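You operate a simulated robot arm through the tools that you are given. There is no shell and no other tool. Be economical: measure what you need, move in short steps, check, and stop when the job is done.

Carry out the task below with a simulated robot arm. There is one attempt and no reset: what you move stays moved.

TASK
Glue the green panel's marked spot, lay the grey patch once it is tacky and roll it down.
Fine: stand the brush back in the tin; use the orange hand roller and put it back.

It is judged by the outcome, as a careful person would: the job done as asked, and still so three seconds after it is handed in. It fails if anything else is knocked over, pushed out of place, dropped, spilled or broken.

THE ROBOT
A 7-joint arm with a two-finger parallel gripper, fixed in place. Base frame: the origin is at the foot of the arm, x ahead of it, y to its left, z up; the work surface is at about z = 0. Lengths are in mm, angles in degrees, forces in N, time in s.
With the tool pointing down near the work surface it reaches from about 240 to 620 mm from the base axis. Its first joint turns from -66.0 to 66.0 degrees. Payload 2.6 kg.
Tool frame: the origin (TCP) lies between the finger pads and is the grasp point; the fingertips stand 30 mm ahead of it; z points along the fingers, y is the line along which they close. The gripper opens to 94 mm. The fingers are 28 mm wide and 10 mm thick; the gripper's body (50 by 96 mm) begins 55 mm behind the TCP.
Orientation is that of the tool frame in the base frame, as [roll, pitch, yaw] about the fixed x, y, z axes, in that order (R = Rz(yaw) Ry(pitch) Rx(roll)). With the fingers straight down and closing along the base's y, the tool's x points along the base's -x, its y along +y and its z along -z.

THE INTERFACE
- The arm moves only by the tool arm_command. Its argument "steps" is a list of rows, each a list of 7 numbers: the turn, a rotation vector about the tool's x, y, z in degrees, then the shift along the tool's x, y, z in mm, then the closure, from 0 (fully open) to 1 (shut). In form: [[wx, wy, wz, x, y, z, claw], ...]. A call has 1 to 8 rows; each row is the pose to reach, as a shift and turn from the pose commanded when the call began, along the tool's axes at that moment. A row lasts 0.2 s, in which the tool goes at most 50 mm and 8.6 degrees; a call with a longer step from one row to the next is refused whole, and so is a gripper value outside its range. A pose out of reach is approached as far as the arm can. The call stops where the force on the tool passes 40 N (or 10 N more than at its start, if that is more) or the arm is blocked; 0.2 s more then pass. The fingers move at their own pace (about 72 mm/s each) and stop on an object; they squeeze with about 23 N. The grip force told is the motor's: it shows also when the fingers shut on nothing. Time passes only in rows, and 0.2 s behind the last, so rows that repeat a pose let the fingers close. It gives the time, the measured TCP pose, the force on the tool (base axes), the opening and the grip force at its end, in the units of the frame above (readings bear some noise).
- Cameras (640 x 400 px; columns grow to the right, rows downward): "scene" is fixed at [23.3, 418.7, 577]; the picture's right is [-0.88, -0.47, 0.00], its down [-0.22, 0.40, -0.89] and it looks along [0.42, -0.78, -0.46] (base axes); focal length 315 px, centre (320, 200). "wrist" rides on the gripper at [-37, 0, -58] in the tool frame; the picture's right is [0.00, -1.00, 0.00], its down [0.97, 0.00, -0.24] and it looks along [0.24, 0.00, 0.97] (tool axes); focal length 218 px, centre (320, 200).
- grab_frame(camera): a new picture of that camera. No time passes.
- measure_at(camera, pixels): for up to 12 pixels [column, row] of the newest picture of that camera ("zoom" is the newest enlarged one), the place [x, y, z] in the base frame of the surface seen there, good to about 3 mm. No time passes.
- zoom(camera, box): a new picture of the part [left, top, right, bottom] of that camera's present view, enlarged. No time passes.
- sign_off(): hands the job in; it is judged then, once.

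Work in short steps. Measure before you move; look again where a grasp or a placing could have gone wrong, and mend it. You have 80 turns and 38 pictures in all, the two below and enlarged ones among them. Open the gripper and draw the arm clear of the work before you hand the job in, unless the task says otherwise; then end with one line.

The tools are called after ">>>" as name(argument=value, ...) on one line, values as JSON. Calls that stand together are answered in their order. arm_command: Moves the arm, as the interface text tells. Its arguments: {"type":"object","properties":{"steps":{"type":"array","items":{"type":"array","items":{"type":"number"}}}},"required":["steps"]} The other tools are called the same way: grab_frame (camera) takes a picture; measure_at (camera, pixels) gives the place of the surface under pixels of a picture; zoom (camera, box) takes an enlarged picture of a part of a camera's view; sign_off () hands the job in.

At the start:

```text
clock: 0.0
tcp_pos: [258.9, -257.9, 330.5]
ee_rot: [180.0, -0.1, -180.0]
ft_force: [-0.4, 0.1, -0.3]
gripper_width: 94.2
gripper_force: 0.1
```

scene: 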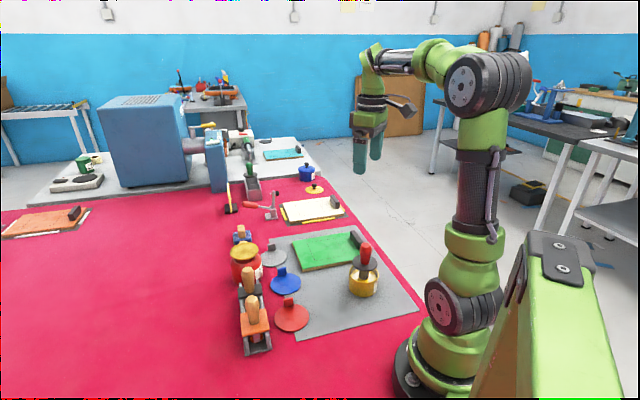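
wrist: 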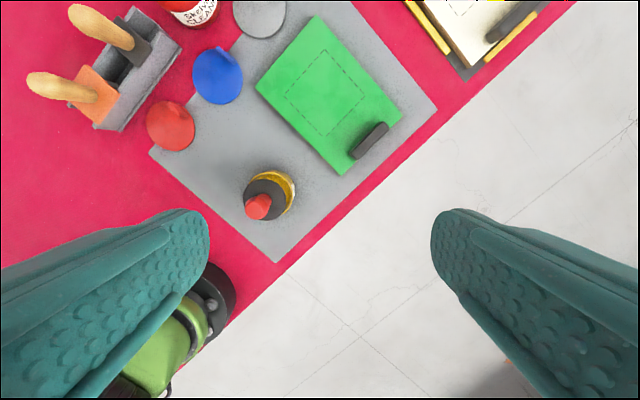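

The pictures show the green panel with a dashed spot, a tin with a red-handled brush, patches with tabs (grey, blue, red), and a rack with rollers. I zoom in on the work area.

>>> zoom(camera="scene", box=[210, 210, 420, 360])

>>> zoom(camera="wrist", box=[20, 0, 440, 262])

```text
2.67 times, centred on (315, 285) of scene
```

zoom: 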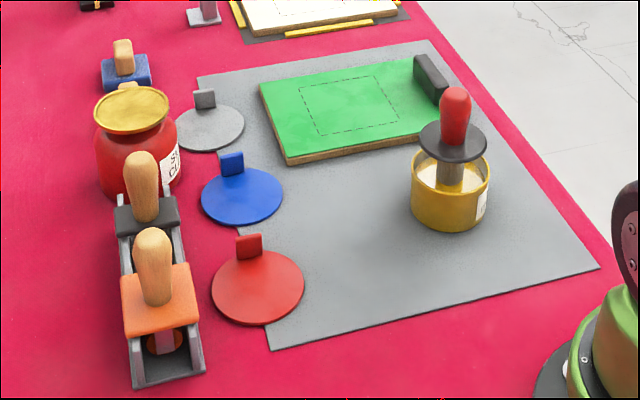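

```text
1.52 times, centred on (230, 131) of wrist
```

zoom: 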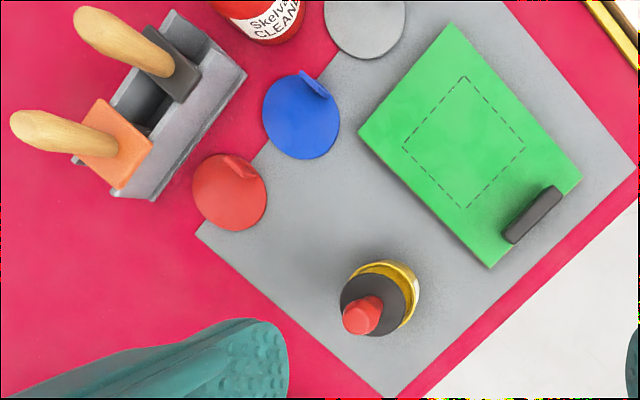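

I measure the brush, tin, panel corners, marked spot corners, patches, tabs and rollers.

>>> measure_at(camera="zoom", pixels=[[464, 77], [403, 149], [467, 208], [525, 148], [446, 24], [360, 130], [490, 267], [580, 180], [508, 240], [557, 190], [362, 315], [403, 282]])

>>> measure_at(camera="wrist", pixels=[[259, 18], [240, 5], [218, 75], [171, 127], [35, 83], [90, 100], [75, 12], [130, 45], [122, 130], [182, 50], [260, 205], [290, 190]])

>>> measure_at(camera="scene", pixels=[[366, 245], [366, 252], [364, 262], [362, 290], [276, 247], [274, 259], [250, 272], [259, 300], [253, 312], [260, 320], [279, 243], [261, 351]])

```text
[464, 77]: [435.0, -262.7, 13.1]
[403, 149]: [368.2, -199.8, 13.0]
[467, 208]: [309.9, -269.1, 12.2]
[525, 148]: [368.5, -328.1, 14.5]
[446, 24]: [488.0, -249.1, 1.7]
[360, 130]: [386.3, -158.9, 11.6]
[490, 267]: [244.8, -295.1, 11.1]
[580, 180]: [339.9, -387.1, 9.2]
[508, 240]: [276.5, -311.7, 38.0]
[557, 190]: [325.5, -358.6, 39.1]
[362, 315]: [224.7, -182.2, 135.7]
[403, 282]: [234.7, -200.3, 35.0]
```

```text
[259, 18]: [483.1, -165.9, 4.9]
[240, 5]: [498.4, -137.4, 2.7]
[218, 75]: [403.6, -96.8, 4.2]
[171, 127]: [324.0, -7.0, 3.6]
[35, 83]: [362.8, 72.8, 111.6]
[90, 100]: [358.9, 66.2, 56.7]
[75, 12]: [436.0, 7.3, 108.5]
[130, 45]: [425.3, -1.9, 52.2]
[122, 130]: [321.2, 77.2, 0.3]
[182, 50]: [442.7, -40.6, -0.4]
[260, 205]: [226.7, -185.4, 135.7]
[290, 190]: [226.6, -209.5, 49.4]
```

```text
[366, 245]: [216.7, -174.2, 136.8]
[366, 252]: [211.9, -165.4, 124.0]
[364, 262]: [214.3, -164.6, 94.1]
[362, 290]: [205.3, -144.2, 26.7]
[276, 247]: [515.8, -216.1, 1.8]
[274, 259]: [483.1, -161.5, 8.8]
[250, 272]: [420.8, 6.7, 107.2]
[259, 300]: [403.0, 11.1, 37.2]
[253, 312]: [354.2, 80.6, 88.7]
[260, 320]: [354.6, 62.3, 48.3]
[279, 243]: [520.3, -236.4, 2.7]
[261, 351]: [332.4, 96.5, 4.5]
```

The brush handle top is near (222,-183,137), and the black guard is at about z 94. I move above it, staying high, and look.

>>> arm_command(steps=[[0, 0, 0, 12, 25, 0, 0], [0, 0, 0, 25, 50, 0, 0], [0, 0, 0, 37, 75, 0, 0], [0, 0, 0, 37, 75, 35, 0], [0, 0, 0, 37, 75, 70, 0], [0, 0, 0, 37, 75, 70, 0]])

>>> grab_frame(camera="wrist")

```text
clock: 1.4
tcp_pos: [220.6, -183.7, 258.9]
ee_rot: [-180.0, 0.0, 180.0]
ft_force: [0.5, 0.4, 0.5]
gripper_width: 94.2
gripper_force: 0.0
```

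```text
33 pictures are left
```

wrist: 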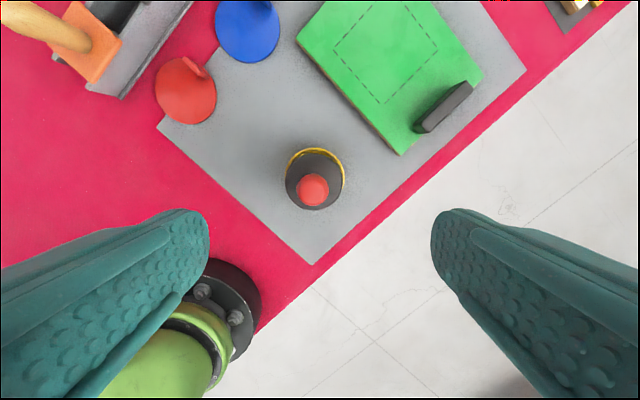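

I measure the handle top (313,190) and the guard's edges.

>>> measure_at(camera="wrist", pixels=[[313, 188], [299, 188], [327, 188], [313, 174], [313, 202], [289, 185], [339, 185], [315, 157], [316, 149], [342, 165], [313, 207], [290, 165]])

```text
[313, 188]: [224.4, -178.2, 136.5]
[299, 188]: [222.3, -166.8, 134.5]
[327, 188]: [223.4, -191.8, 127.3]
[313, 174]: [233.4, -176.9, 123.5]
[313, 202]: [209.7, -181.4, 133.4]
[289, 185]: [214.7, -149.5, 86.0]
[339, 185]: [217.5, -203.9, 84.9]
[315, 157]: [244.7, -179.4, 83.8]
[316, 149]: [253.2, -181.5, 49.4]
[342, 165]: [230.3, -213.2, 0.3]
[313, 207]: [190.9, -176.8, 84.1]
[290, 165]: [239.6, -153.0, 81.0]
```

The handle centre is near (220,-178.5) and the guard top is at about z 86. I go down to TCP z 122, so the tips are at 92, and close.

>>> arm_command(steps=[[0, 0, 0, 0.5, 5, 45, 0], [0, 0, 0, 0.5, 5, 90, 0], [0, 0, 0, 0.5, 5, 120, 0], [0, 0, 0, 0.5, 5, 137, 0], [0, 0, 0, 0.5, 5, 137, 0.5], [0, 0, 0, 0.5, 5, 137, 1], [0, 0, 0, 0.5, 5, 137, 1], [0, 0, 0, 0.5, 5, 137, 1]])

```text
clock: 3.2
tcp_pos: [220.5, -178.1, 123.7]
ee_rot: [179.9, 0.0, -179.9]
ft_force: [0.6, -0.1, 0.1]
gripper_width: 28.1
gripper_force: 22.9
```

The handle is gripped (opening 28.1). I lift straight up slowly.

>>> arm_command(steps=[[0, 0, 0, 0, 0, -15, 1], [0, 0, 0, 0, 0, -30, 1], [0, 0, 0, 0, 0, -45, 1], [0, 0, 0, 0, 0, -45, 1], [0, 0, 0, 0, 0, -45, 1], [0, 0, 0, 0, 0, -65, 1], [0, 0, 0, 0, 0, -85, 1], [0, 0, 0, 0, 0, -85, 1]])

>>> zoom(camera="scene", box=[280, 180, 440, 310])

```text
clock: 5.0
tcp_pos: [220.7, -178.3, 209.8]
ee_rot: [-180.0, 0.0, 180.0]
ft_force: [-0.3, -1.0, -0.5]
gripper_width: 26.8
gripper_force: 23.1
```

```text
3.08 times, centred on (360, 245) of scene
```

zoom: 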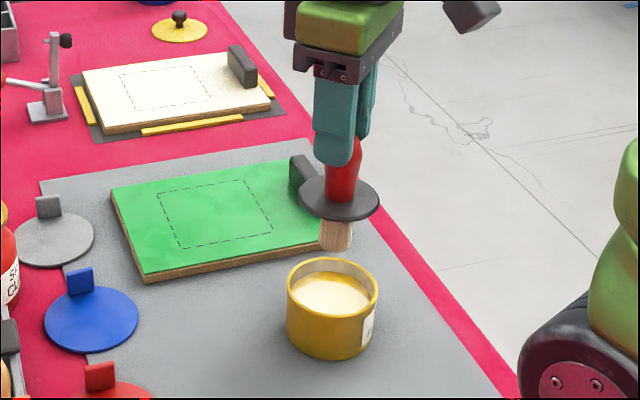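

I measure the brush's bottom and the tin's rim and glue.

>>> measure_at(camera="zoom", pixels=[[336, 247], [336, 235], [325, 235], [348, 235], [340, 214], [335, 262], [333, 295], [290, 285], [376, 285], [332, 310], [342, 190], [333, 354]])

```text
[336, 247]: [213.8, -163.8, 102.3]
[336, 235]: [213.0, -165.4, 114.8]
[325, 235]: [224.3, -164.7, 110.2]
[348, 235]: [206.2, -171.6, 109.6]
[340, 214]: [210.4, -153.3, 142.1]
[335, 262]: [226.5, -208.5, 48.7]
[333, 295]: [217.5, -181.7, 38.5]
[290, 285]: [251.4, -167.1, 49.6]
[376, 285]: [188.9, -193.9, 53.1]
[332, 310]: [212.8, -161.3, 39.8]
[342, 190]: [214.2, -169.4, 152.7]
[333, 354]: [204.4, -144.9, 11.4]
```

The brush may have slipped in the grip, since the guard reads about z 142 against the 171 I expected. I zoom closer to verify.

>>> zoom(camera="scene", box=[335, 210, 391, 245])

>>> zoom(camera="wrist", box=[160, 100, 480, 300])

```text
11.43 times, centred on (363, 228) of scene
```

zoom: 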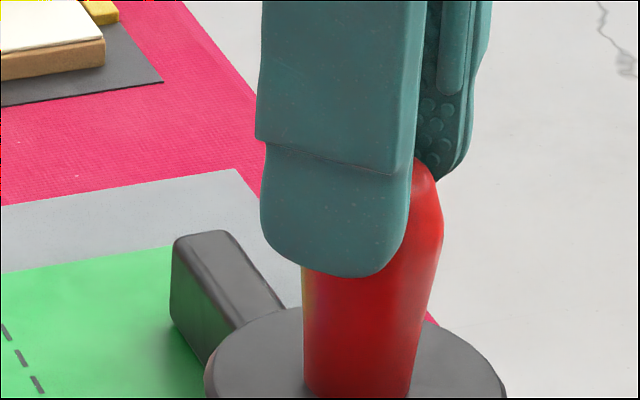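

```text
2.00 times, centred on (320, 200) of wrist
```

zoom: 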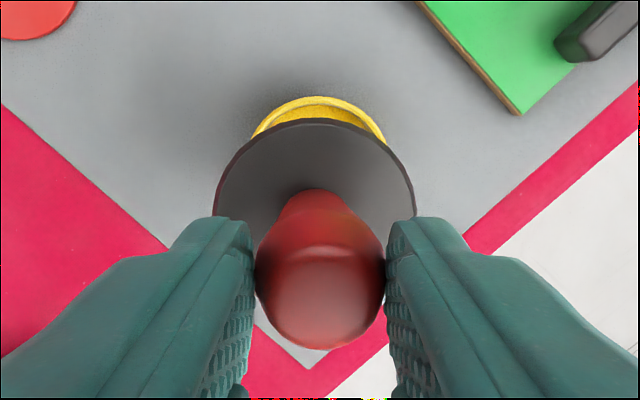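

>>> measure_at(camera="zoom", pixels=[[320, 280], [320, 200], [320, 150], [225, 180], [405, 180], [320, 122], [320, 330], [262, 270], [378, 270]])

```text
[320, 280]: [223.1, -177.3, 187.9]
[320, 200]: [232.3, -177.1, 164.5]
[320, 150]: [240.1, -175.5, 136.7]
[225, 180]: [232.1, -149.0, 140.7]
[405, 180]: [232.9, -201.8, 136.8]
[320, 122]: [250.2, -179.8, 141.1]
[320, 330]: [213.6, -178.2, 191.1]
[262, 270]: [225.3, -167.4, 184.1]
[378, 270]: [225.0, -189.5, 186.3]
```

The handle has slipped about 30 mm (top now z≈190), so the grip is precarious. I lower it straight back into the tin, slowly, to regrip.

>>> arm_command(steps=[[0, 0, 0, 0, 0, 10, 1], [0, 0, 0, 0, 0, 20, 1], [0, 0, 0, 0, 0, 30, 1], [0, 0, 0, 0, 0, 40, 1], [0, 0, 0, 0, 0, 48, 1], [0, 0, 0, 0, 0, 54, 1], [0, 0, 0, 0, 0, 54, 1]])

>>> zoom(camera="scene", box=[310, 210, 422, 280])

```text
clock: 6.6
tcp_pos: [219.6, -178.3, 153.7]
ee_rot: [180.0, 0.0, 180.0]
ft_force: [-3.4, 2.1, 11.4]
gripper_width: 26.7
gripper_force: 23.0
```

```text
5.71 times, centred on (366, 245) of scene
```

zoom: 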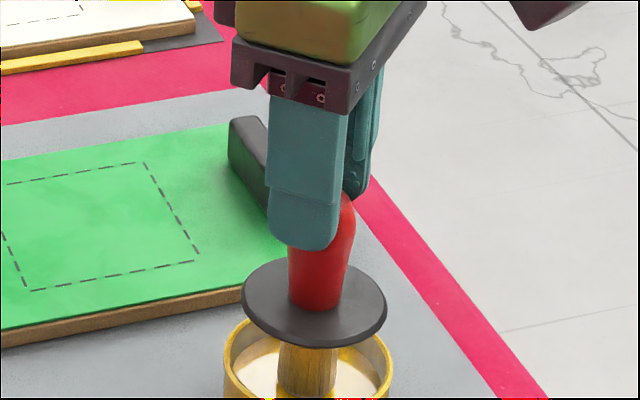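

The brush rests on the tin floor again (11 N up). I open, drop lower along the handle, and regrip near the guard.

>>> arm_command(steps=[[0, 0, 0, 0, 0, 0, 0.6], [0, 0, 0, 0, 0, 0, 0.4], [0, 0, 0, 0, 0, 0, 0.4], [0, 0, 0, 0, 0, 0, 0.4]])

>>> grab_frame(camera="wrist")

```text
clock: 7.6
tcp_pos: [220.9, -179.1, 153.0]
ee_rot: [180.0, 0.0, 180.0]
ft_force: [-0.3, -0.8, 0.0]
gripper_width: 56.6
gripper_force: 0.0
```

```text
28 pictures are left
```

wrist: 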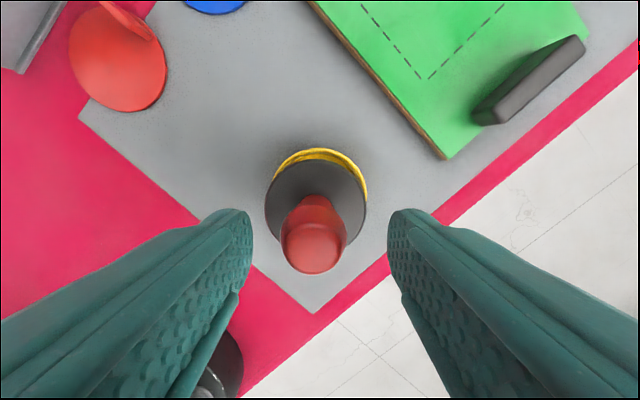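

>>> measure_at(camera="wrist", pixels=[[312, 240], [312, 252], [285, 238], [341, 238], [312, 205], [270, 205], [360, 205], [312, 170], [312, 268], [300, 205], [328, 205]])

```text
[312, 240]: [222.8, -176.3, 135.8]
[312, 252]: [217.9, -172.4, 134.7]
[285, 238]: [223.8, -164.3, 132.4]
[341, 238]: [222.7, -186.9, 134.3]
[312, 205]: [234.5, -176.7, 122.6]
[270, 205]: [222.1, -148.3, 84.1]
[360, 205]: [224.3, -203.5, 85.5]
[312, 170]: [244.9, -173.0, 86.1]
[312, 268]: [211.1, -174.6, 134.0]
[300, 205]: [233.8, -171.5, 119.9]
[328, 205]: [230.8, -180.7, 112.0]
```

The brush is back in its original pose (top 136, guard 85). I go to TCP z≈119 centred at y≈-176, close fully, then lift just 12 mm to test.

>>> arm_command(steps=[[0, 0, 0, 0, 3, 15, 0.4], [0, 0, 0, 0, 3, 34, 0.4], [0, 0, 0, 0, 3, 34, 0.4], [0, 0, 0, 0, 3, 34, 1], [0, 0, 0, 0, 3, 34, 1], [0, 0, 0, 0, 3, 34, 1], [0, 0, 0, 0, 3, 34, 1]])

>>> arm_command(steps=[[0, 0, 0, 0, 0, -4, 1], [0, 0, 0, 0, 0, -8, 1], [0, 0, 0, 0, 0, -12, 1], [0, 0, 0, 0, 0, -12, 1]])

>>> zoom(camera="scene", box=[310, 225, 422, 295])

```text
clock: 9.2
tcp_pos: [220.3, -175.3, 120.1]
ee_rot: [179.9, 0.0, 180.0]
ft_force: [0.0, 0.2, -0.2]
gripper_width: 28.2
gripper_force: 23.1
```

```text
clock: 10.2
tcp_pos: [220.1, -174.3, 131.3]
ee_rot: [-180.0, 0.1, -180.0]
ft_force: [0.6, -0.2, -0.9]
gripper_width: 28.1
gripper_force: 23.2
```

```text
5.71 times, centred on (366, 260) of scene
```

zoom: 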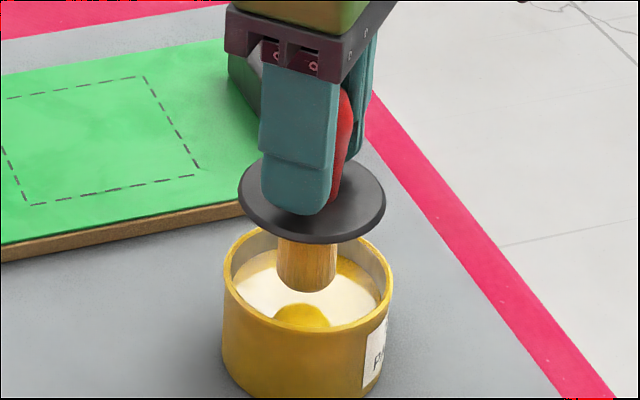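

>>> measure_at(camera="zoom", pixels=[[307, 285], [307, 270], [300, 235], [345, 150], [305, 318], [340, 310], [250, 290]])

>>> arm_command(steps=[[0, 0, 0, 0, 0, -6, 1], [0, 0, 0, 0, 0, -12, 1], [0, 0, 0, 0, 0, -18, 1], [0, 0, 0, 0, 0, -24, 1], [0, 0, 0, 0, 0, -30, 1], [0, 0, 0, 0, 0, -30, 1]])

>>> grab_frame(camera="wrist")

```text
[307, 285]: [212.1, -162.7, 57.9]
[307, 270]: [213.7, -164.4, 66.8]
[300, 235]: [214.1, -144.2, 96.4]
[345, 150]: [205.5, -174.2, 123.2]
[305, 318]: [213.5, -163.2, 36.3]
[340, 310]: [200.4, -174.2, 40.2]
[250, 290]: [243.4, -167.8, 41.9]
```

```text
clock: 11.6
tcp_pos: [220.3, -173.4, 161.9]
ee_rot: [-180.0, 0.1, -179.9]
ft_force: [-0.7, 0.7, -0.9]
gripper_width: 28.2
gripper_force: 22.7
```

```text
26 pictures are left
```

wrist: 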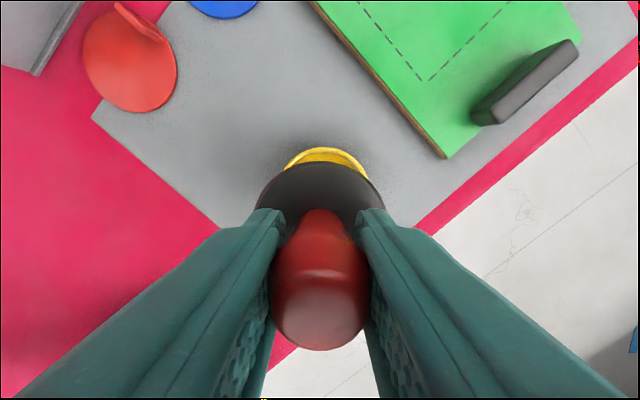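

>>> measure_at(camera="wrist", pixels=[[320, 310], [320, 290], [270, 190], [370, 190], [320, 175]])

```text
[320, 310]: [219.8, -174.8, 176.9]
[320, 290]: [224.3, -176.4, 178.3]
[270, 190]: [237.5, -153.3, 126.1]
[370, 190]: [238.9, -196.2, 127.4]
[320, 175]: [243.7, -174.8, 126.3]
```

No slip this time: the handle top rose with the TCP. I carry the brush above the marked spot's near corner (324,-266).

>>> arm_command(steps=[[0, 0, 0, -26, -23, 0, 1], [0, 0, 0, -52, -46, 0, 1], [0, 0, 0, -78, -69, 0, 1], [0, 0, 0, -103.4, -92.4, 0, 1], [0, 0, 0, -103.4, -92.4, 25, 1], [0, 0, 0, -103.4, -92.4, 50, 1], [0, 0, 0, -103.4, -92.4, 60, 1], [0, 0, 0, -103.4, -92.4, 60, 1]])

>>> zoom(camera="scene", box=[270, 210, 382, 280])

```text
clock: 13.4
tcp_pos: [322.7, -267.7, 101.9]
ee_rot: [-180.0, 0.0, -180.0]
ft_force: [-0.2, 0.4, -0.3]
gripper_width: 28.1
gripper_force: 23.0
```

```text
5.71 times, centred on (326, 245) of scene
```

zoom: 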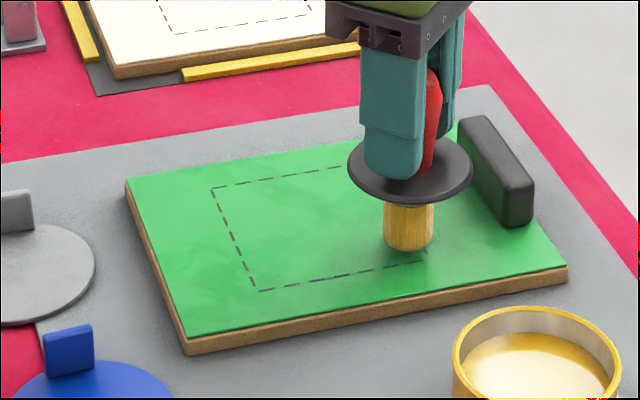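

The brush is over the near corner of the spot. I lower in small steps to find contact.

>>> arm_command(steps=[[0, 0, 0, 0, 0, 4, 1], [0, 0, 0, 0, 0, 7, 1], [0, 0, 0, 0, 0, 9, 1], [0, 0, 0, 0, 0, 10, 1]])

```text
clock: 14.4
tcp_pos: [324.5, -268.4, 92.1]
ee_rot: [-179.9, 0.2, 179.8]
ft_force: [-0.3, 0.9, 20.7]
gripper_width: 28.3
gripper_force: 23.1
```

Contact at TCP z≈92 (20 N). I ease up 1.5 mm and brush the first stroke along one edge, then the second back.

>>> arm_command(steps=[[0, 0, 0, 0, 2, -1.5, 1], [0, 0, 0, -15.3, 17.8, -1.5, 1], [0, 0, 0, -30.6, 33.7, -1.5, 1], [0, 0, 0, -45.9, 49.5, -1.5, 1], [0, 0, 0, -57.8, 38, -1.5, 1], [0, 0, 0, -42.5, 22.2, -1.5, 1], [0, 0, 0, -27.2, 6.3, -1.5, 1], [0, 0, 0, -11.9, -9.5, -1.5, 1]])

>>> zoom(camera="scene", box=[270, 210, 382, 280])

```text
clock: 16.2
tcp_pos: [335.7, -274.1, 92.7]
ee_rot: [-180.0, 0.0, -180.0]
ft_force: [0.7, 1.2, -1.1]
gripper_width: 28.2
gripper_force: 23.3
```

```text
5.71 times, centred on (326, 245) of scene
```

zoom: 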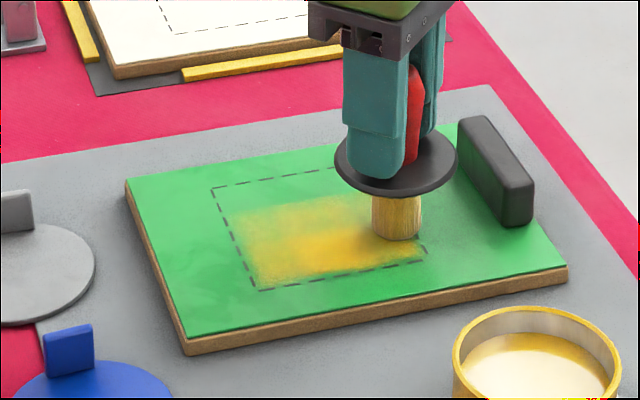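

The glue shows well. I continue with strokes 3 and 4, pressing 0.8 mm more.

>>> arm_command(steps=[[0, 0, 0, -11.9, -11.5, 0.8, 1], [0, 0, 0, -27.2, 4.3, 0.8, 1], [0, 0, 0, -42.5, 20.2, 0.8, 1], [0, 0, 0, -57.8, 36, 0.8, 1], [0, 0, 0, -69.7, 24.5, 0.8, 1], [0, 0, 0, -54.4, 8.7, 0.8, 1], [0, 0, 0, -39.1, -7.2, 0.8, 1], [0, 0, 0, -23.8, -23, 0.8, 1]])

>>> arm_command(steps=[[0, 0, 0, -11, -10.5, 0, 1], [0, 0, 0, -26.3, 5.3, 0, 1], [0, 0, 0, -41.6, 21.2, 0, 1], [0, 0, 0, -56.9, 37, 0, 1], [0, 0, 0, -56.9, 37, -10, 1]])

>>> zoom(camera="scene", box=[270, 210, 382, 280])

```text
clock: 18.0
tcp_pos: [359.7, -300.1, 91.8]
ee_rot: [-180.0, 0.0, -180.0]
ft_force: [-0.2, -0.2, -0.1]
gripper_width: 27.9
gripper_force: 23.6
```

```text
clock: 19.2
tcp_pos: [417.1, -260.5, 103.1]
ee_rot: [180.0, 0.0, -180.0]
ft_force: [1.1, 0.9, -0.3]
gripper_width: 28.1
gripper_force: 23.0
```

```text
5.71 times, centred on (326, 245) of scene
```

zoom: 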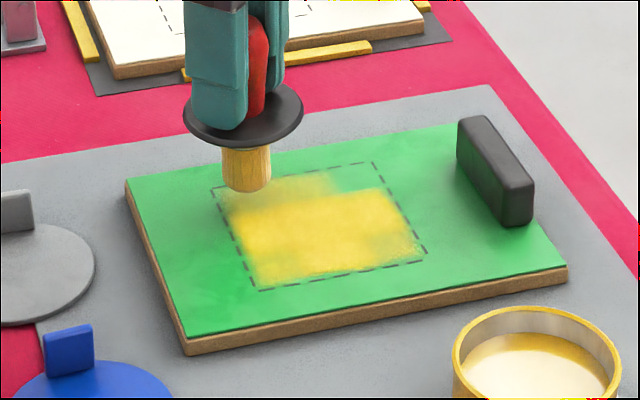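

The far strip is thin, so I repeat strokes there with slightly more pressure.

>>> arm_command(steps=[[0, 0, 0, 0, -3, 11, 1], [0, 0, 0, 15.3, -18.8, 11.2, 1], [0, 0, 0, 30.6, -34.7, 11.2, 1], [0, 0, 0, 45.9, -50.5, 11.2, 1], [0, 0, 0, 53, -43.5, 11.2, 1], [0, 0, 0, 37.7, -27.7, 11.2, 1], [0, 0, 0, 22.4, -11.8, 11.2, 1], [0, 0, 0, 7.1, 4, 11.2, 1]])

>>> zoom(camera="scene", box=[270, 210, 382, 280])

```text
clock: 21.0
tcp_pos: [409.6, -257.1, 90.4]
ee_rot: [-179.9, 0.1, 179.9]
ft_force: [-3.1, -3.3, 16.9]
gripper_width: 28.1
gripper_force: 23.1
```

```text
5.71 times, centred on (326, 245) of scene
```

zoom: 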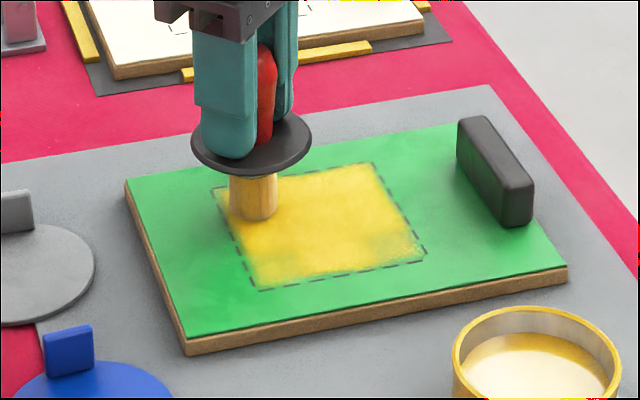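

Coverage is almost full; only the near-right edge (400,250) looks thin. I do one more stroke along that edge.

>>> arm_command(steps=[[0, 0, 0, 0, 0, -8, 1], [0, 0, 0, 31, -16, -8, 1], [0, 0, 0, 62, -31.6, -8, 1], [0, 0, 0, 62, -31.6, 0, 1], [0, 0, 0, 74, -20.2, 0, 1], [0, 0, 0, 85, -9.7, 0, 1], [0, 0, 0, 70, 4.3, 0, 1], [0, 0, 0, 70, 4.3, -15, 1]])

>>> zoom(camera="scene", box=[270, 210, 382, 280])

```text
clock: 22.8
tcp_pos: [339.8, -253.3, 105.2]
ee_rot: [179.9, 0.0, -179.9]
ft_force: [0.2, 1.3, 0.5]
gripper_width: 28.1
gripper_force: 22.5
```

```text
5.71 times, centred on (326, 245) of scene
```

zoom: 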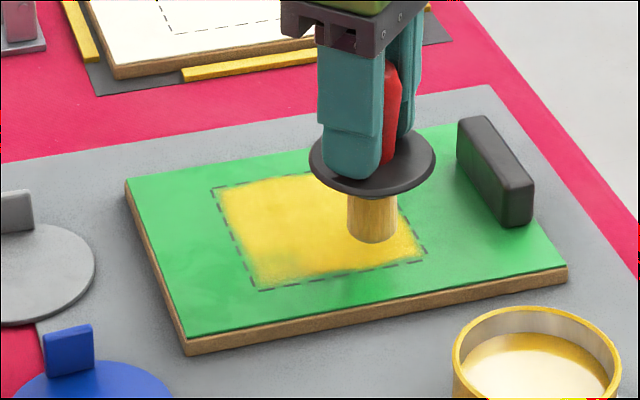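

The near edge looks a bit thin toward (265,275), so I make one last stroke there and lift.

>>> arm_command(steps=[[0, 0, 0, 7, -3, 0, 1], [0, 0, 0, 7, -3, 15, 1], [0, 0, 0, -6, 10, 15, 1], [0, 0, 0, -18, 22.5, 15, 1], [0, 0, 0, -30, 35, 15, 1], [0, 0, 0, -30, 35, -15, 1], [0, 0, 0, -30, 35, -55, 1], [0, 0, 0, -30, 35, -55, 1]])

>>> zoom(camera="scene", box=[240, 200, 400, 300])

```text
clock: 24.6
tcp_pos: [371.1, -217.4, 162.4]
ee_rot: [180.0, 0.0, 180.0]
ft_force: [0.1, -0.6, -0.3]
gripper_width: 28.1
gripper_force: 23.0
```

```text
4.00 times, centred on (320, 250) of scene
```

zoom: 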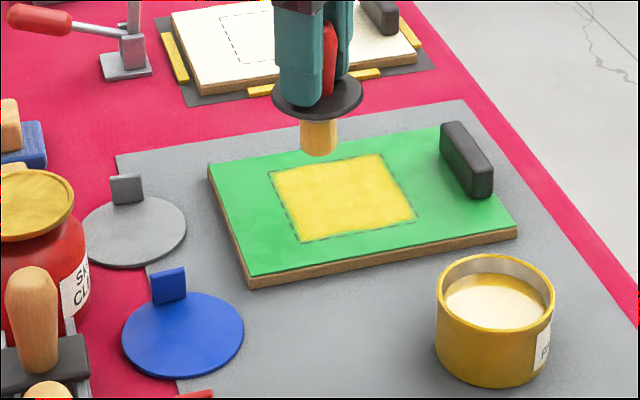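

Coverage is full. I carry the brush back over the tin and measure alignment before lowering.

>>> arm_command(steps=[[0, 0, 0, 37.6, 10.5, 0, 1], [0, 0, 0, 75.2, 21, 0, 1], [0, 0, 0, 113, 31.5, 0, 1], [0, 0, 0, 150.6, 42, 0, 1], [0, 0, 0, 150.6, 42, 10, 1], [0, 0, 0, 150.6, 42, 20, 1], [0, 0, 0, 150.6, 42, 20, 1]])

>>> zoom(camera="scene", box=[310, 225, 422, 295])

```text
clock: 26.2
tcp_pos: [219.9, -176.9, 142.8]
ee_rot: [179.9, -0.1, 179.9]
ft_force: [0.1, -0.4, -0.4]
gripper_width: 27.9
gripper_force: 22.6
```

```text
5.71 times, centred on (366, 260) of scene
```

zoom: 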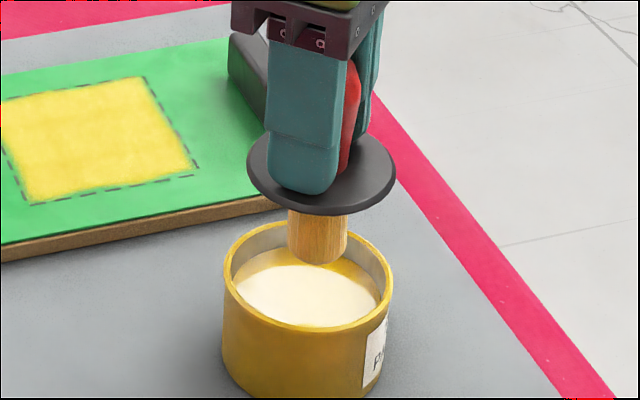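

It is aligned over the tin. I lower to the rest height, z≈120.

>>> arm_command(steps=[[0, 0, 0, 0, 1, 8, 1], [0, 0, 0, 0, 1, 16, 1], [0, 0, 0, 0, 1, 19, 1], [0, 0, 0, 0, 1, 21, 1], [0, 0, 0, 0, 1, 21, 1]])

```text
clock: 27.4
tcp_pos: [219.2, -176.2, 121.5]
ee_rot: [-180.0, 0.0, -180.0]
ft_force: [-0.4, 1.2, -1.2]
gripper_width: 28.1
gripper_force: 22.8
```

>>> arm_command(steps=[[0, 0, 0, 0, 0, 1, 1], [0, 0, 0, 0, 0, 2, 1], [0, 0, 0, 0, 0, 2, 1]])

```text
clock: 28.2
tcp_pos: [218.7, -175.1, 119.0]
ee_rot: [-179.9, 0.0, 180.0]
ft_force: [0.3, 1.4, -1.0]
gripper_width: 28.0
gripper_force: 23.2
```

No contact yet; the brush was pushed up slightly in the grip while pressing. I lower a little further.

>>> arm_command(steps=[[0, 0, 0, 0, 0, 1, 1], [0, 0, 0, 0, 0, 2, 1], [0, 0, 0, 0, 0, 2, 1]])

>>> zoom(camera="scene", box=[310, 225, 422, 295])

```text
clock: 29.0
tcp_pos: [219.3, -175.3, 117.1]
ee_rot: [179.9, 0.1, -180.0]
ft_force: [-0.9, 0.0, -1.2]
gripper_width: 27.9
gripper_force: 23.2
```

```text
5.71 times, centred on (366, 260) of scene
```

zoom: 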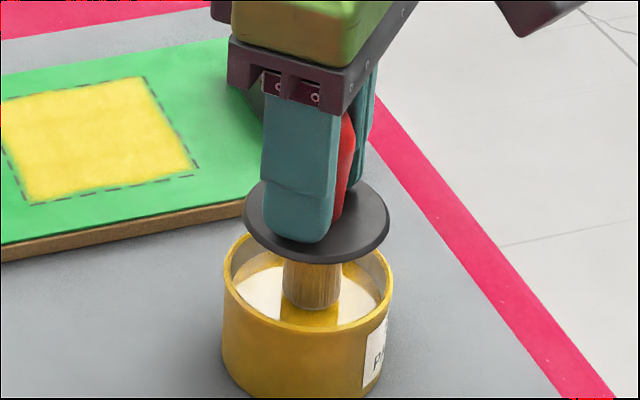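

>>> measure_at(camera="zoom", pixels=[[312, 302], [312, 295], [320, 250], [355, 225], [265, 205], [305, 318], [350, 310]])

```text
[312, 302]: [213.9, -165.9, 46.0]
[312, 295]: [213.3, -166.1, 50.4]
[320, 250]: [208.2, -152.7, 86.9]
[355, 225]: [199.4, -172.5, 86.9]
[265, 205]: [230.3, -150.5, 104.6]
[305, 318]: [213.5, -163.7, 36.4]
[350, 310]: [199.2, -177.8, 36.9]
```

The tip is at z≈43, a few mm above the glue. I keep lowering gently.

>>> arm_command(steps=[[0, 0, 0, 0, 0, 1, 1], [0, 0, 0, 0, 0, 2, 1], [0, 0, 0, 0, 0, 3, 1], [0, 0, 0, 0, 0, 3, 1]])

```text
clock: 30.0
tcp_pos: [221.0, -176.5, 115.9]
ee_rot: [-179.8, 0.3, 179.9]
ft_force: [-8.6, -2.1, 36.7]
gripper_width: 28.0
gripper_force: 23.3
```

Firm contact. I ease off 1 mm, open, and rise clear.

>>> arm_command(steps=[[0, 0, 0, 0, 0, -1.5, 1], [0, 0, 0, 0, 0, -1.5, 0.6], [0, 0, 0, 0, 0, -1.5, 0.3], [0, 0, 0, 0, 0, -1.5, 0.3], [0, 0, 0, 0, 0, -40, 0.3], [0, 0, 0, 0, 0, -80, 0.3], [0, 0, 0, 0, 0, -120, 0.3]])

>>> grab_frame(camera="scene")

```text
clock: 31.6
tcp_pos: [220.9, -175.1, 234.1]
ee_rot: [179.9, -0.1, -179.9]
ft_force: [0.6, 0.8, 0.5]
gripper_width: 65.8
gripper_force: 0.2
```

```text
17 pictures are left
```

scene: 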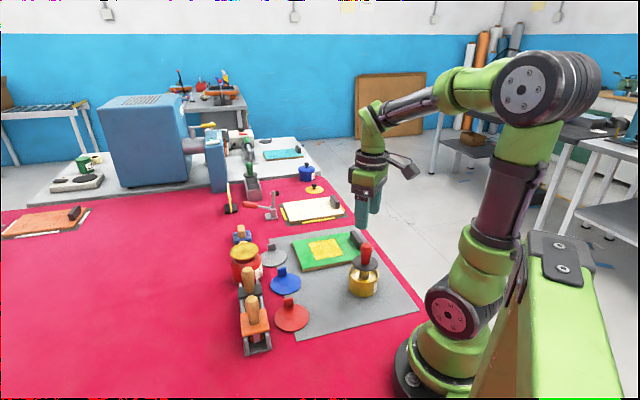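

The brush stands in the tin and the glue is fresh. I move over the grey patch for a look while the glue tacks.

>>> arm_command(steps=[[0, 0, 0, -42, 5, 0, 0.3], [0, 0, 0, -84, 10, 0, 0.3], [0, 0, 0, -126, 15, 0, 0.3], [0, 0, 0, -168, 20, 0, 0.3], [0, 0, 0, -210, 25, 0, 0.3], [0, 0, 0, -240, 30, 0, 0.3], [0, 0, 0, -240, 30, 0, 0.3]])

>>> grab_frame(camera="wrist")

```text
clock: 33.2
tcp_pos: [459.5, -146.1, 233.9]
ee_rot: [179.8, -0.1, -179.9]
ft_force: [-0.7, -0.4, 0.1]
gripper_width: 65.8
gripper_force: 0.0
```

```text
16 pictures are left
```

wrist: 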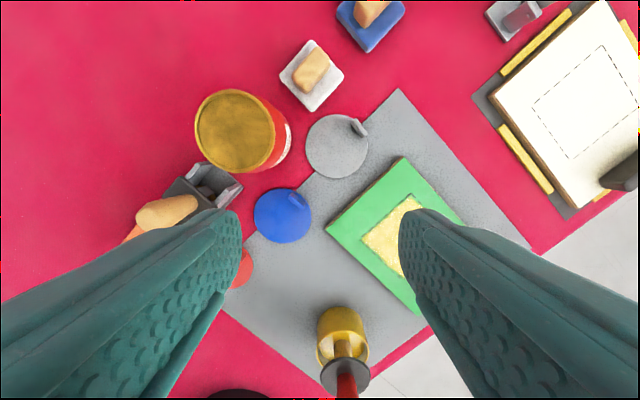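

>>> measure_at(camera="wrist", pixels=[[351, 121], [364, 133], [357, 127], [360, 134], [335, 147], [306, 147], [335, 178], [318, 122], [360, 170], [275, 120], [260, 110], [312, 68]])

>>> zoom(camera="wrist", box=[280, 80, 440, 180])

```text
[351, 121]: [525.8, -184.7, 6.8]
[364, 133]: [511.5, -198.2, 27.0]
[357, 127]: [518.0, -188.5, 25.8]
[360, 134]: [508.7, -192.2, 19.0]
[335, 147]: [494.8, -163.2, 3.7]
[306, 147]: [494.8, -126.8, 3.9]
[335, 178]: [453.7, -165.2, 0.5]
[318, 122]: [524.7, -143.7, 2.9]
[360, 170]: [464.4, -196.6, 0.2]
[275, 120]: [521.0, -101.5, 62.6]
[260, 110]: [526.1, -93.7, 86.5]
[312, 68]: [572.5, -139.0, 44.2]
```

```text
4.00 times, centred on (360, 130) of wrist
```

zoom: 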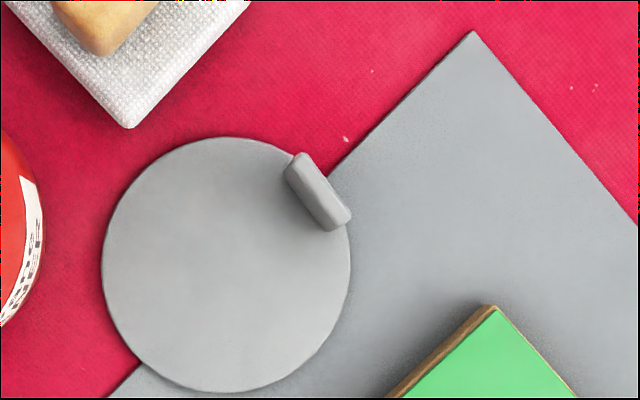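

>>> measure_at(camera="zoom", pixels=[[298, 157], [345, 217], [320, 185], [310, 195], [328, 226], [288, 170], [227, 265], [104, 265], [227, 138], [227, 391], [349, 265], [330, 198]])

```text
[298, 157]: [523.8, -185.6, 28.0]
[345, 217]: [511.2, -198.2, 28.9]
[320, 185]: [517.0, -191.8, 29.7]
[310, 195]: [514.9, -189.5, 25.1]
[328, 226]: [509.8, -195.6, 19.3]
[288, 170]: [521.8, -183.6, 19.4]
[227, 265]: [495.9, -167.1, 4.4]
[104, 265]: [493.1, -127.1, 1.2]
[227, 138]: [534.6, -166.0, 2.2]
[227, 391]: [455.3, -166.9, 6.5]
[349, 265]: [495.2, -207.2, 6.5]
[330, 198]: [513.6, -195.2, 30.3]
```

The grey patch centre is ≈(495.5,-167) with r≈40. Its tab is at ≈(516.5,-192.5), top z≈29, lying along 45°. I turn the gripper 45° and go above the tab.

>>> arm_command(steps=[[0, 0, -7.5, -10, -8, 10, 0.4], [0, 0, -15, -20, -16, 30, 0.4], [0, 0, -22.5, -30, -24, 50, 0.4], [0, 0, -30, -40, -32, 70, 0.4], [0, 0, -37.5, -50, -40, 90, 0.4], [0, 0, -45, -57, -46.4, 110, 0.4], [0, 0, -45, -57, -46.4, 130, 0.4], [0, 0, -45, -57, -46.4, 130, 0.4]])

>>> grab_frame(camera="wrist")

```text
clock: 35.0
tcp_pos: [516.8, -190.6, 104.6]
ee_rot: [179.9, 0.0, -134.9]
ft_force: [-0.2, 0.3, -0.5]
gripper_width: 56.1
gripper_force: 0.2
```

```text
14 pictures are left
```

wrist: 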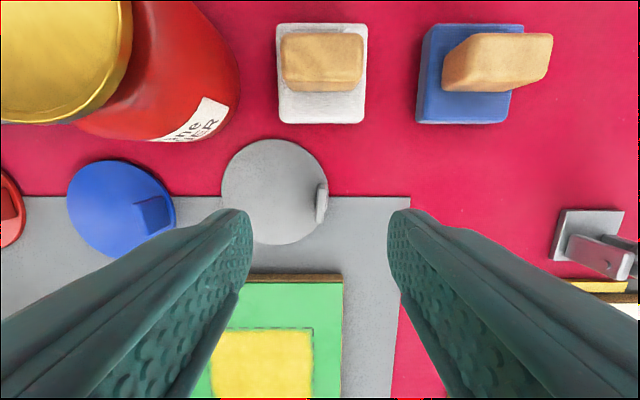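

>>> measure_at(camera="wrist", pixels=[[320, 188], [321, 200], [322, 215], [319, 222], [275, 190], [222, 190], [323, 190], [275, 243], [275, 141]])

```text
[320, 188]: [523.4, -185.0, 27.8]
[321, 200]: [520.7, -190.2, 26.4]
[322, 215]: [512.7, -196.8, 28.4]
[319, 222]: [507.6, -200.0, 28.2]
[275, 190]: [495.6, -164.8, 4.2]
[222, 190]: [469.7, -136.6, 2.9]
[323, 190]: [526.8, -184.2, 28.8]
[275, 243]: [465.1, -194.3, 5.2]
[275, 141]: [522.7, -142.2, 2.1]
```

The tab is right under the TCP. I go down to z≈38.5, close, and lift slightly.

>>> arm_command(steps=[[0, 0, 0, 1, -1, 30, 0.4], [0, 0, 0, 1, -1, 55, 0.4], [0, 0, 0, 1, -1, 66, 0.4], [0, 0, 0, 1, -1, 66, 0.7], [0, 0, 0, 1, -1, 66, 1], [0, 0, 0, 1, -1, 66, 1], [0, 0, 0, 1, -1, 66, 1], [0, 0, 0, 1, -1, 66, 1]])

>>> arm_command(steps=[[0, 0, 0, 0, 0, -10, 1], [0, 0, 0, 0, 0, -30, 1], [0, 0, 0, 0, 0, -60, 1], [0, 0, 0, 0, 0, -60, 1]])

>>> zoom(camera="scene", box=[230, 190, 390, 290])

```text
clock: 36.8
tcp_pos: [516.8, -192.1, 38.2]
ee_rot: [180.0, 0.1, -135.0]
ft_force: [0.6, -0.2, -0.3]
gripper_width: 4.7
gripper_force: 23.1
```

```text
clock: 37.8
tcp_pos: [515.4, -192.9, 98.6]
ee_rot: [-180.0, 0.1, -135.0]
ft_force: [-0.1, 0.4, -1.3]
gripper_width: 4.5
gripper_force: 23.2
```

```text
4.00 times, centred on (310, 240) of scene
```

zoom: 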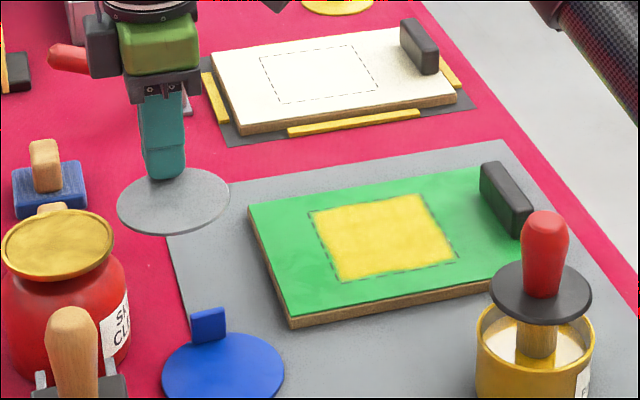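

The patch is held level. I re-measure the spot's corners from this view.

>>> measure_at(camera="zoom", pixels=[[309, 212], [421, 192], [459, 257], [342, 281], [384, 235], [120, 205], [228, 195], [172, 234], [165, 200]])

>>> arm_command(steps=[[0, 0, 0, 40, 5, 0, 1], [0, 0, 0, 80, 10, 0, 1], [0, 0, 0, 120, 14, 0, 1], [0, 0, 0, 158, 19, 0, 1], [0, 0, 0, 158, 19, 0, 1]])

>>> grab_frame(camera="wrist")

```text
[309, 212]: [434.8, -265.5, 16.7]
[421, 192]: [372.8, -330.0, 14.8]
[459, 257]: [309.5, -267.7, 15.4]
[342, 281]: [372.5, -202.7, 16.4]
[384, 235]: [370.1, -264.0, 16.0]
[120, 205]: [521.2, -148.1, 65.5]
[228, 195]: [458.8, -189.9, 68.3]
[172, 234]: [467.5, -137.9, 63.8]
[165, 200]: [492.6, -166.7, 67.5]
```

```text
clock: 39.0
tcp_pos: [389.7, -290.2, 96.4]
ee_rot: [-179.9, 0.0, -135.0]
ft_force: [-0.1, 0.3, -0.3]
gripper_width: 4.6
gripper_force: 23.0
```

```text
12 pictures are left
```

wrist: 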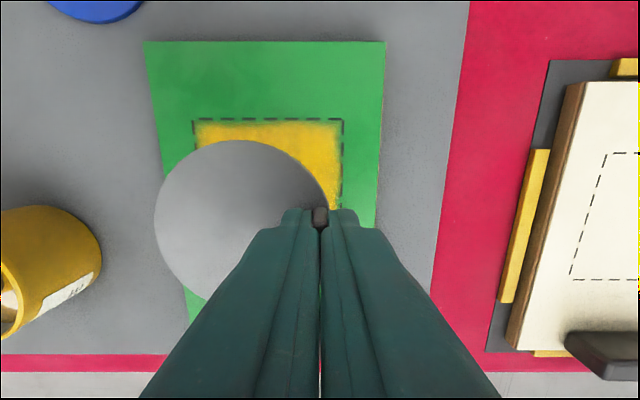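

I measure the patch rim points to compute its centre, and wait some seconds for the glue to become tacky.

>>> measure_at(camera="wrist", pixels=[[157, 222], [240, 144], [185, 165], [300, 165], [240, 222], [185, 280], [198, 122], [340, 122]])

>>> arm_command(steps=[[0, 0, 0, 0, 0, 0, 1], [0, 0, 0, 0, 0, 0, 1], [0, 0, 0, 0, 0, 0, 1], [0, 0, 0, 0, 0, 0, 1], [0, 0, 0, 0, 0, 0, 1], [0, 0, 0, 0, 0, 0, 1], [0, 0, 0, 0, 0, 0, 1], [0, 0, 0, 0, 0, 0, 1]])

>>> arm_command(steps=[[0, 0, 0, 0, 0, 0, 1], [0, 0, 0, 0, 0, 0, 1], [0, 0, 0, 0, 0, 0, 1], [0, 0, 0, 0, 0, 0, 1], [0, 0, 0, 0, 0, 0, 1], [0, 0, 0, 0, 0, 0, 1], [0, 0, 0, 0, 0, 0, 1], [0, 0, 0, 0, 0, 0, 1]])

>>> zoom(camera="wrist", box=[140, 30, 400, 192])

```text
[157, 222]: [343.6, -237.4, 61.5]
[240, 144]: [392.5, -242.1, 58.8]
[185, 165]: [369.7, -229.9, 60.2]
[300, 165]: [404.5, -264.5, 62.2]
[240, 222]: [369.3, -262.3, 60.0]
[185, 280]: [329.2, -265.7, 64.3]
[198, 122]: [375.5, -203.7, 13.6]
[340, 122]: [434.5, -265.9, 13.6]
```

```text
clock: 40.8
tcp_pos: [390.2, -291.0, 95.5]
ee_rot: [-179.9, 0.0, -135.0]
ft_force: [-0.2, 0.0, -1.6]
gripper_width: 4.6
gripper_force: 23.0
```

```text
clock: 42.6
tcp_pos: [390.3, -290.2, 96.6]
ee_rot: [179.9, -0.1, -134.9]
ft_force: [-0.2, 0.5, -0.9]
gripper_width: 4.5
gripper_force: 22.6
```

```text
2.46 times, centred on (270, 111) of wrist
```

zoom: 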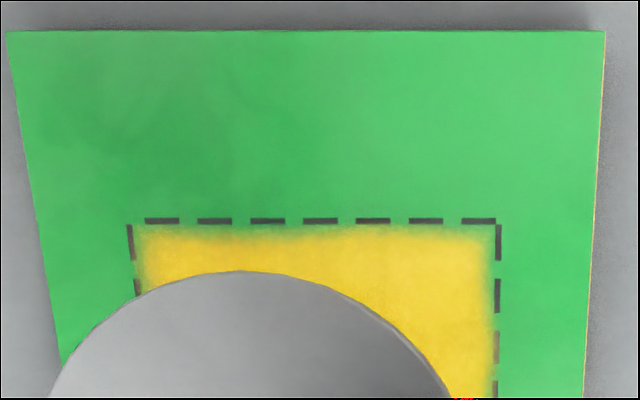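

The patch needs a small correction (about +3.5, +1.5 mm). I apply it, wait a little more, and check the glue's colour with the same scene view as before.

>>> arm_command(steps=[[0, 0, 0, -3.5, -1.4, 0, 1], [0, 0, 0, -3.5, -1.4, 0, 1], [0, 0, 0, -3.5, -1.4, 0, 1], [0, 0, 0, -3.5, -1.4, 0, 1], [0, 0, 0, -3.5, -1.4, 0, 1], [0, 0, 0, -3.5, -1.4, 0, 1], [0, 0, 0, -3.5, -1.4, 0, 1], [0, 0, 0, -3.5, -1.4, 0, 1]])

>>> arm_command(steps=[[0, 0, 0, 0, 0, 0, 1], [0, 0, 0, 0, 0, 0, 1], [0, 0, 0, 0, 0, 0, 1], [0, 0, 0, 0, 0, 0, 1], [0, 0, 0, 0, 0, 0, 1], [0, 0, 0, 0, 0, 0, 1], [0, 0, 0, 0, 0, 0, 1], [0, 0, 0, 0, 0, 0, 1]])

>>> zoom(camera="scene", box=[230, 190, 390, 290])

```text
clock: 44.4
tcp_pos: [393.3, -289.9, 97.9]
ee_rot: [-180.0, 0.1, -135.0]
ft_force: [0.0, 0.0, -0.3]
gripper_width: 4.5
gripper_force: 23.3
```

```text
clock: 46.2
tcp_pos: [393.3, -289.8, 97.8]
ee_rot: [179.9, -0.1, -135.1]
ft_force: [-0.5, 0.3, -0.6]
gripper_width: 4.7
gripper_force: 22.9
```

```text
4.00 times, centred on (310, 240) of scene
```

zoom: 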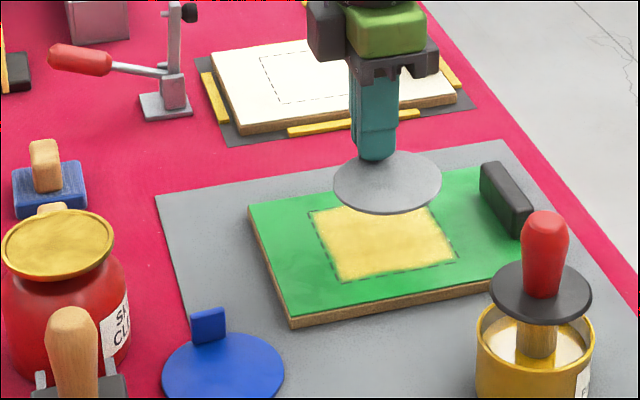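

The glue has gone duller and paler, which I take as tacky. A quick check of the patch's rim before lowering.

>>> measure_at(camera="zoom", pixels=[[335, 187], [440, 180], [385, 212], [415, 208], [350, 205], [425, 157]])

```text
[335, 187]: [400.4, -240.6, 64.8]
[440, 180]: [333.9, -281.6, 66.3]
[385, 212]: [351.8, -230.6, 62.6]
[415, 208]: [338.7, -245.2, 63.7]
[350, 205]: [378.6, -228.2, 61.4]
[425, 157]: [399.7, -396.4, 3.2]
```

The patch centre is ≈(371,-267), well on the spot. I lower to near contact.

>>> arm_command(steps=[[0, 0, 0, 0, -0.7, 20, 1], [0, 0, 0, 0, -0.7, 36, 1], [0, 0, 0, 0, -0.7, 41, 1], [0, 0, 0, 0, -0.7, 43, 1], [0, 0, 0, 0, -0.7, 45, 1]])

```text
clock: 47.4
tcp_pos: [394.9, -289.7, 52.5]
ee_rot: [180.0, 0.0, -135.0]
ft_force: [0.7, -0.6, -0.3]
gripper_width: 4.7
gripper_force: 22.5
```

>>> arm_command(steps=[[0, 0, 0, 0, 0, 1, 1], [0, 0, 0, 0, 0, 2, 1], [0, 0, 0, 0, 0, 2, 1]])

```text
clock: 48.2
tcp_pos: [395.2, -291.3, 50.9]
ee_rot: [-180.0, 0.0, -135.0]
ft_force: [-1.6, -1.4, 8.5]
gripper_width: 4.7
gripper_force: 22.5
```

Contact at 8.5 N. I release the tab and rise.

>>> arm_command(steps=[[0, 0, 0, 0, 0, 0, 0.8], [0, 0, 0, 0, 0, 0, 0.6], [0, 0, 0, 0, 0, 0, 0.5], [0, 0, 0, 0, 0, -20, 0.5], [0, 0, 0, 0, 0, -60, 0.5], [0, 0, 0, 0, 0, -100, 0.5], [0, 0, 0, 0, 0, -140, 0.5]])

>>> grab_frame(camera="wrist")

```text
clock: 49.8
tcp_pos: [395.4, -288.6, 191.2]
ee_rot: [180.0, 0.0, -134.9]
ft_force: [0.5, -0.9, 0.0]
gripper_width: 47.1
gripper_force: 0.0
```

```text
9 pictures are left
```

wrist: 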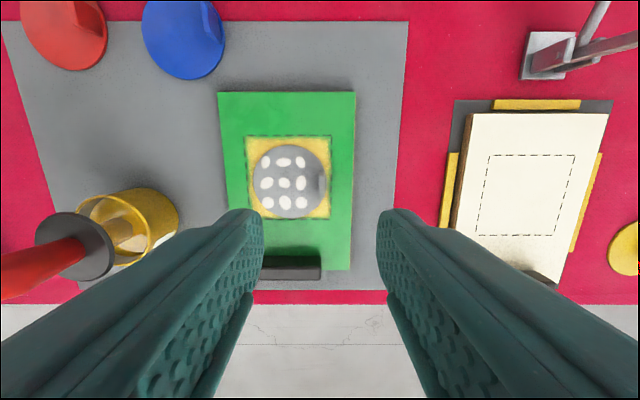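

The patch lies centred, with nine bubbles to roll out. I move high across to above the orange roller in its rack (handle ≈(355,76), top z≈112).

>>> arm_command(steps=[[0, 0, 0, -28.2, 36.1, -10, 0.3], [0, 0, 0, -56.4, 72.2, -20, 0.3], [0, 0, 0, -84.6, 108.4, -30, 0.3], [0, 0, 0, -112.8, 144.5, -40, 0.3], [0, 0, 0, -141, 180.6, -40, 0.3], [0, 0, 0, -169, 216.8, -40, 0.3], [0, 0, 0, -197.3, 253, -40, 0.3], [0, 0, 0, -225.5, 289, -40, 0.3]])

>>> grab_frame(camera="wrist")

```text
clock: 51.6
tcp_pos: [349.3, 71.6, 230.8]
ee_rot: [-180.0, 0.0, -135.1]
ft_force: [-0.5, -0.4, 0.0]
gripper_width: 65.7
gripper_force: 0.0
```

```text
8 pictures are left
```

wrist: 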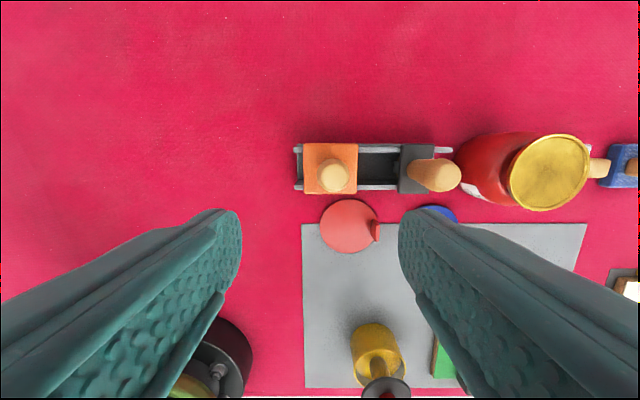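

>>> measure_at(camera="wrist", pixels=[[333, 177], [321, 177], [345, 177], [333, 190], [333, 166], [308, 148], [352, 148], [308, 188], [352, 188], [312, 170], [353, 165], [378, 165]])

>>> measure_at(camera="scene", pixels=[[253, 300], [253, 308], [254, 318], [253, 325], [254, 335], [258, 340], [248, 345]])

```text
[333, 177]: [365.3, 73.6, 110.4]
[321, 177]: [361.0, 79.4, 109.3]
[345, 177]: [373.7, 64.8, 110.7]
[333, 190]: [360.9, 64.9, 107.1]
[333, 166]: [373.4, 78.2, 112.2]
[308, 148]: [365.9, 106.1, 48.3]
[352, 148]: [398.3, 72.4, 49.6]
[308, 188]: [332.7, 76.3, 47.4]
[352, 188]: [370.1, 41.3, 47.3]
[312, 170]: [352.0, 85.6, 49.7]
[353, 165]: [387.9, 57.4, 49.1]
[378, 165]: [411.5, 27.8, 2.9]
```

```text
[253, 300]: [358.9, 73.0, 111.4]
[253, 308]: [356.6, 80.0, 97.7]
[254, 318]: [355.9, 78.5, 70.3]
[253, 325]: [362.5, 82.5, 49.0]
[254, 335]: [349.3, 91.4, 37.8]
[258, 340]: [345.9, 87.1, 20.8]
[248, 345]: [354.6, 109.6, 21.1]
```

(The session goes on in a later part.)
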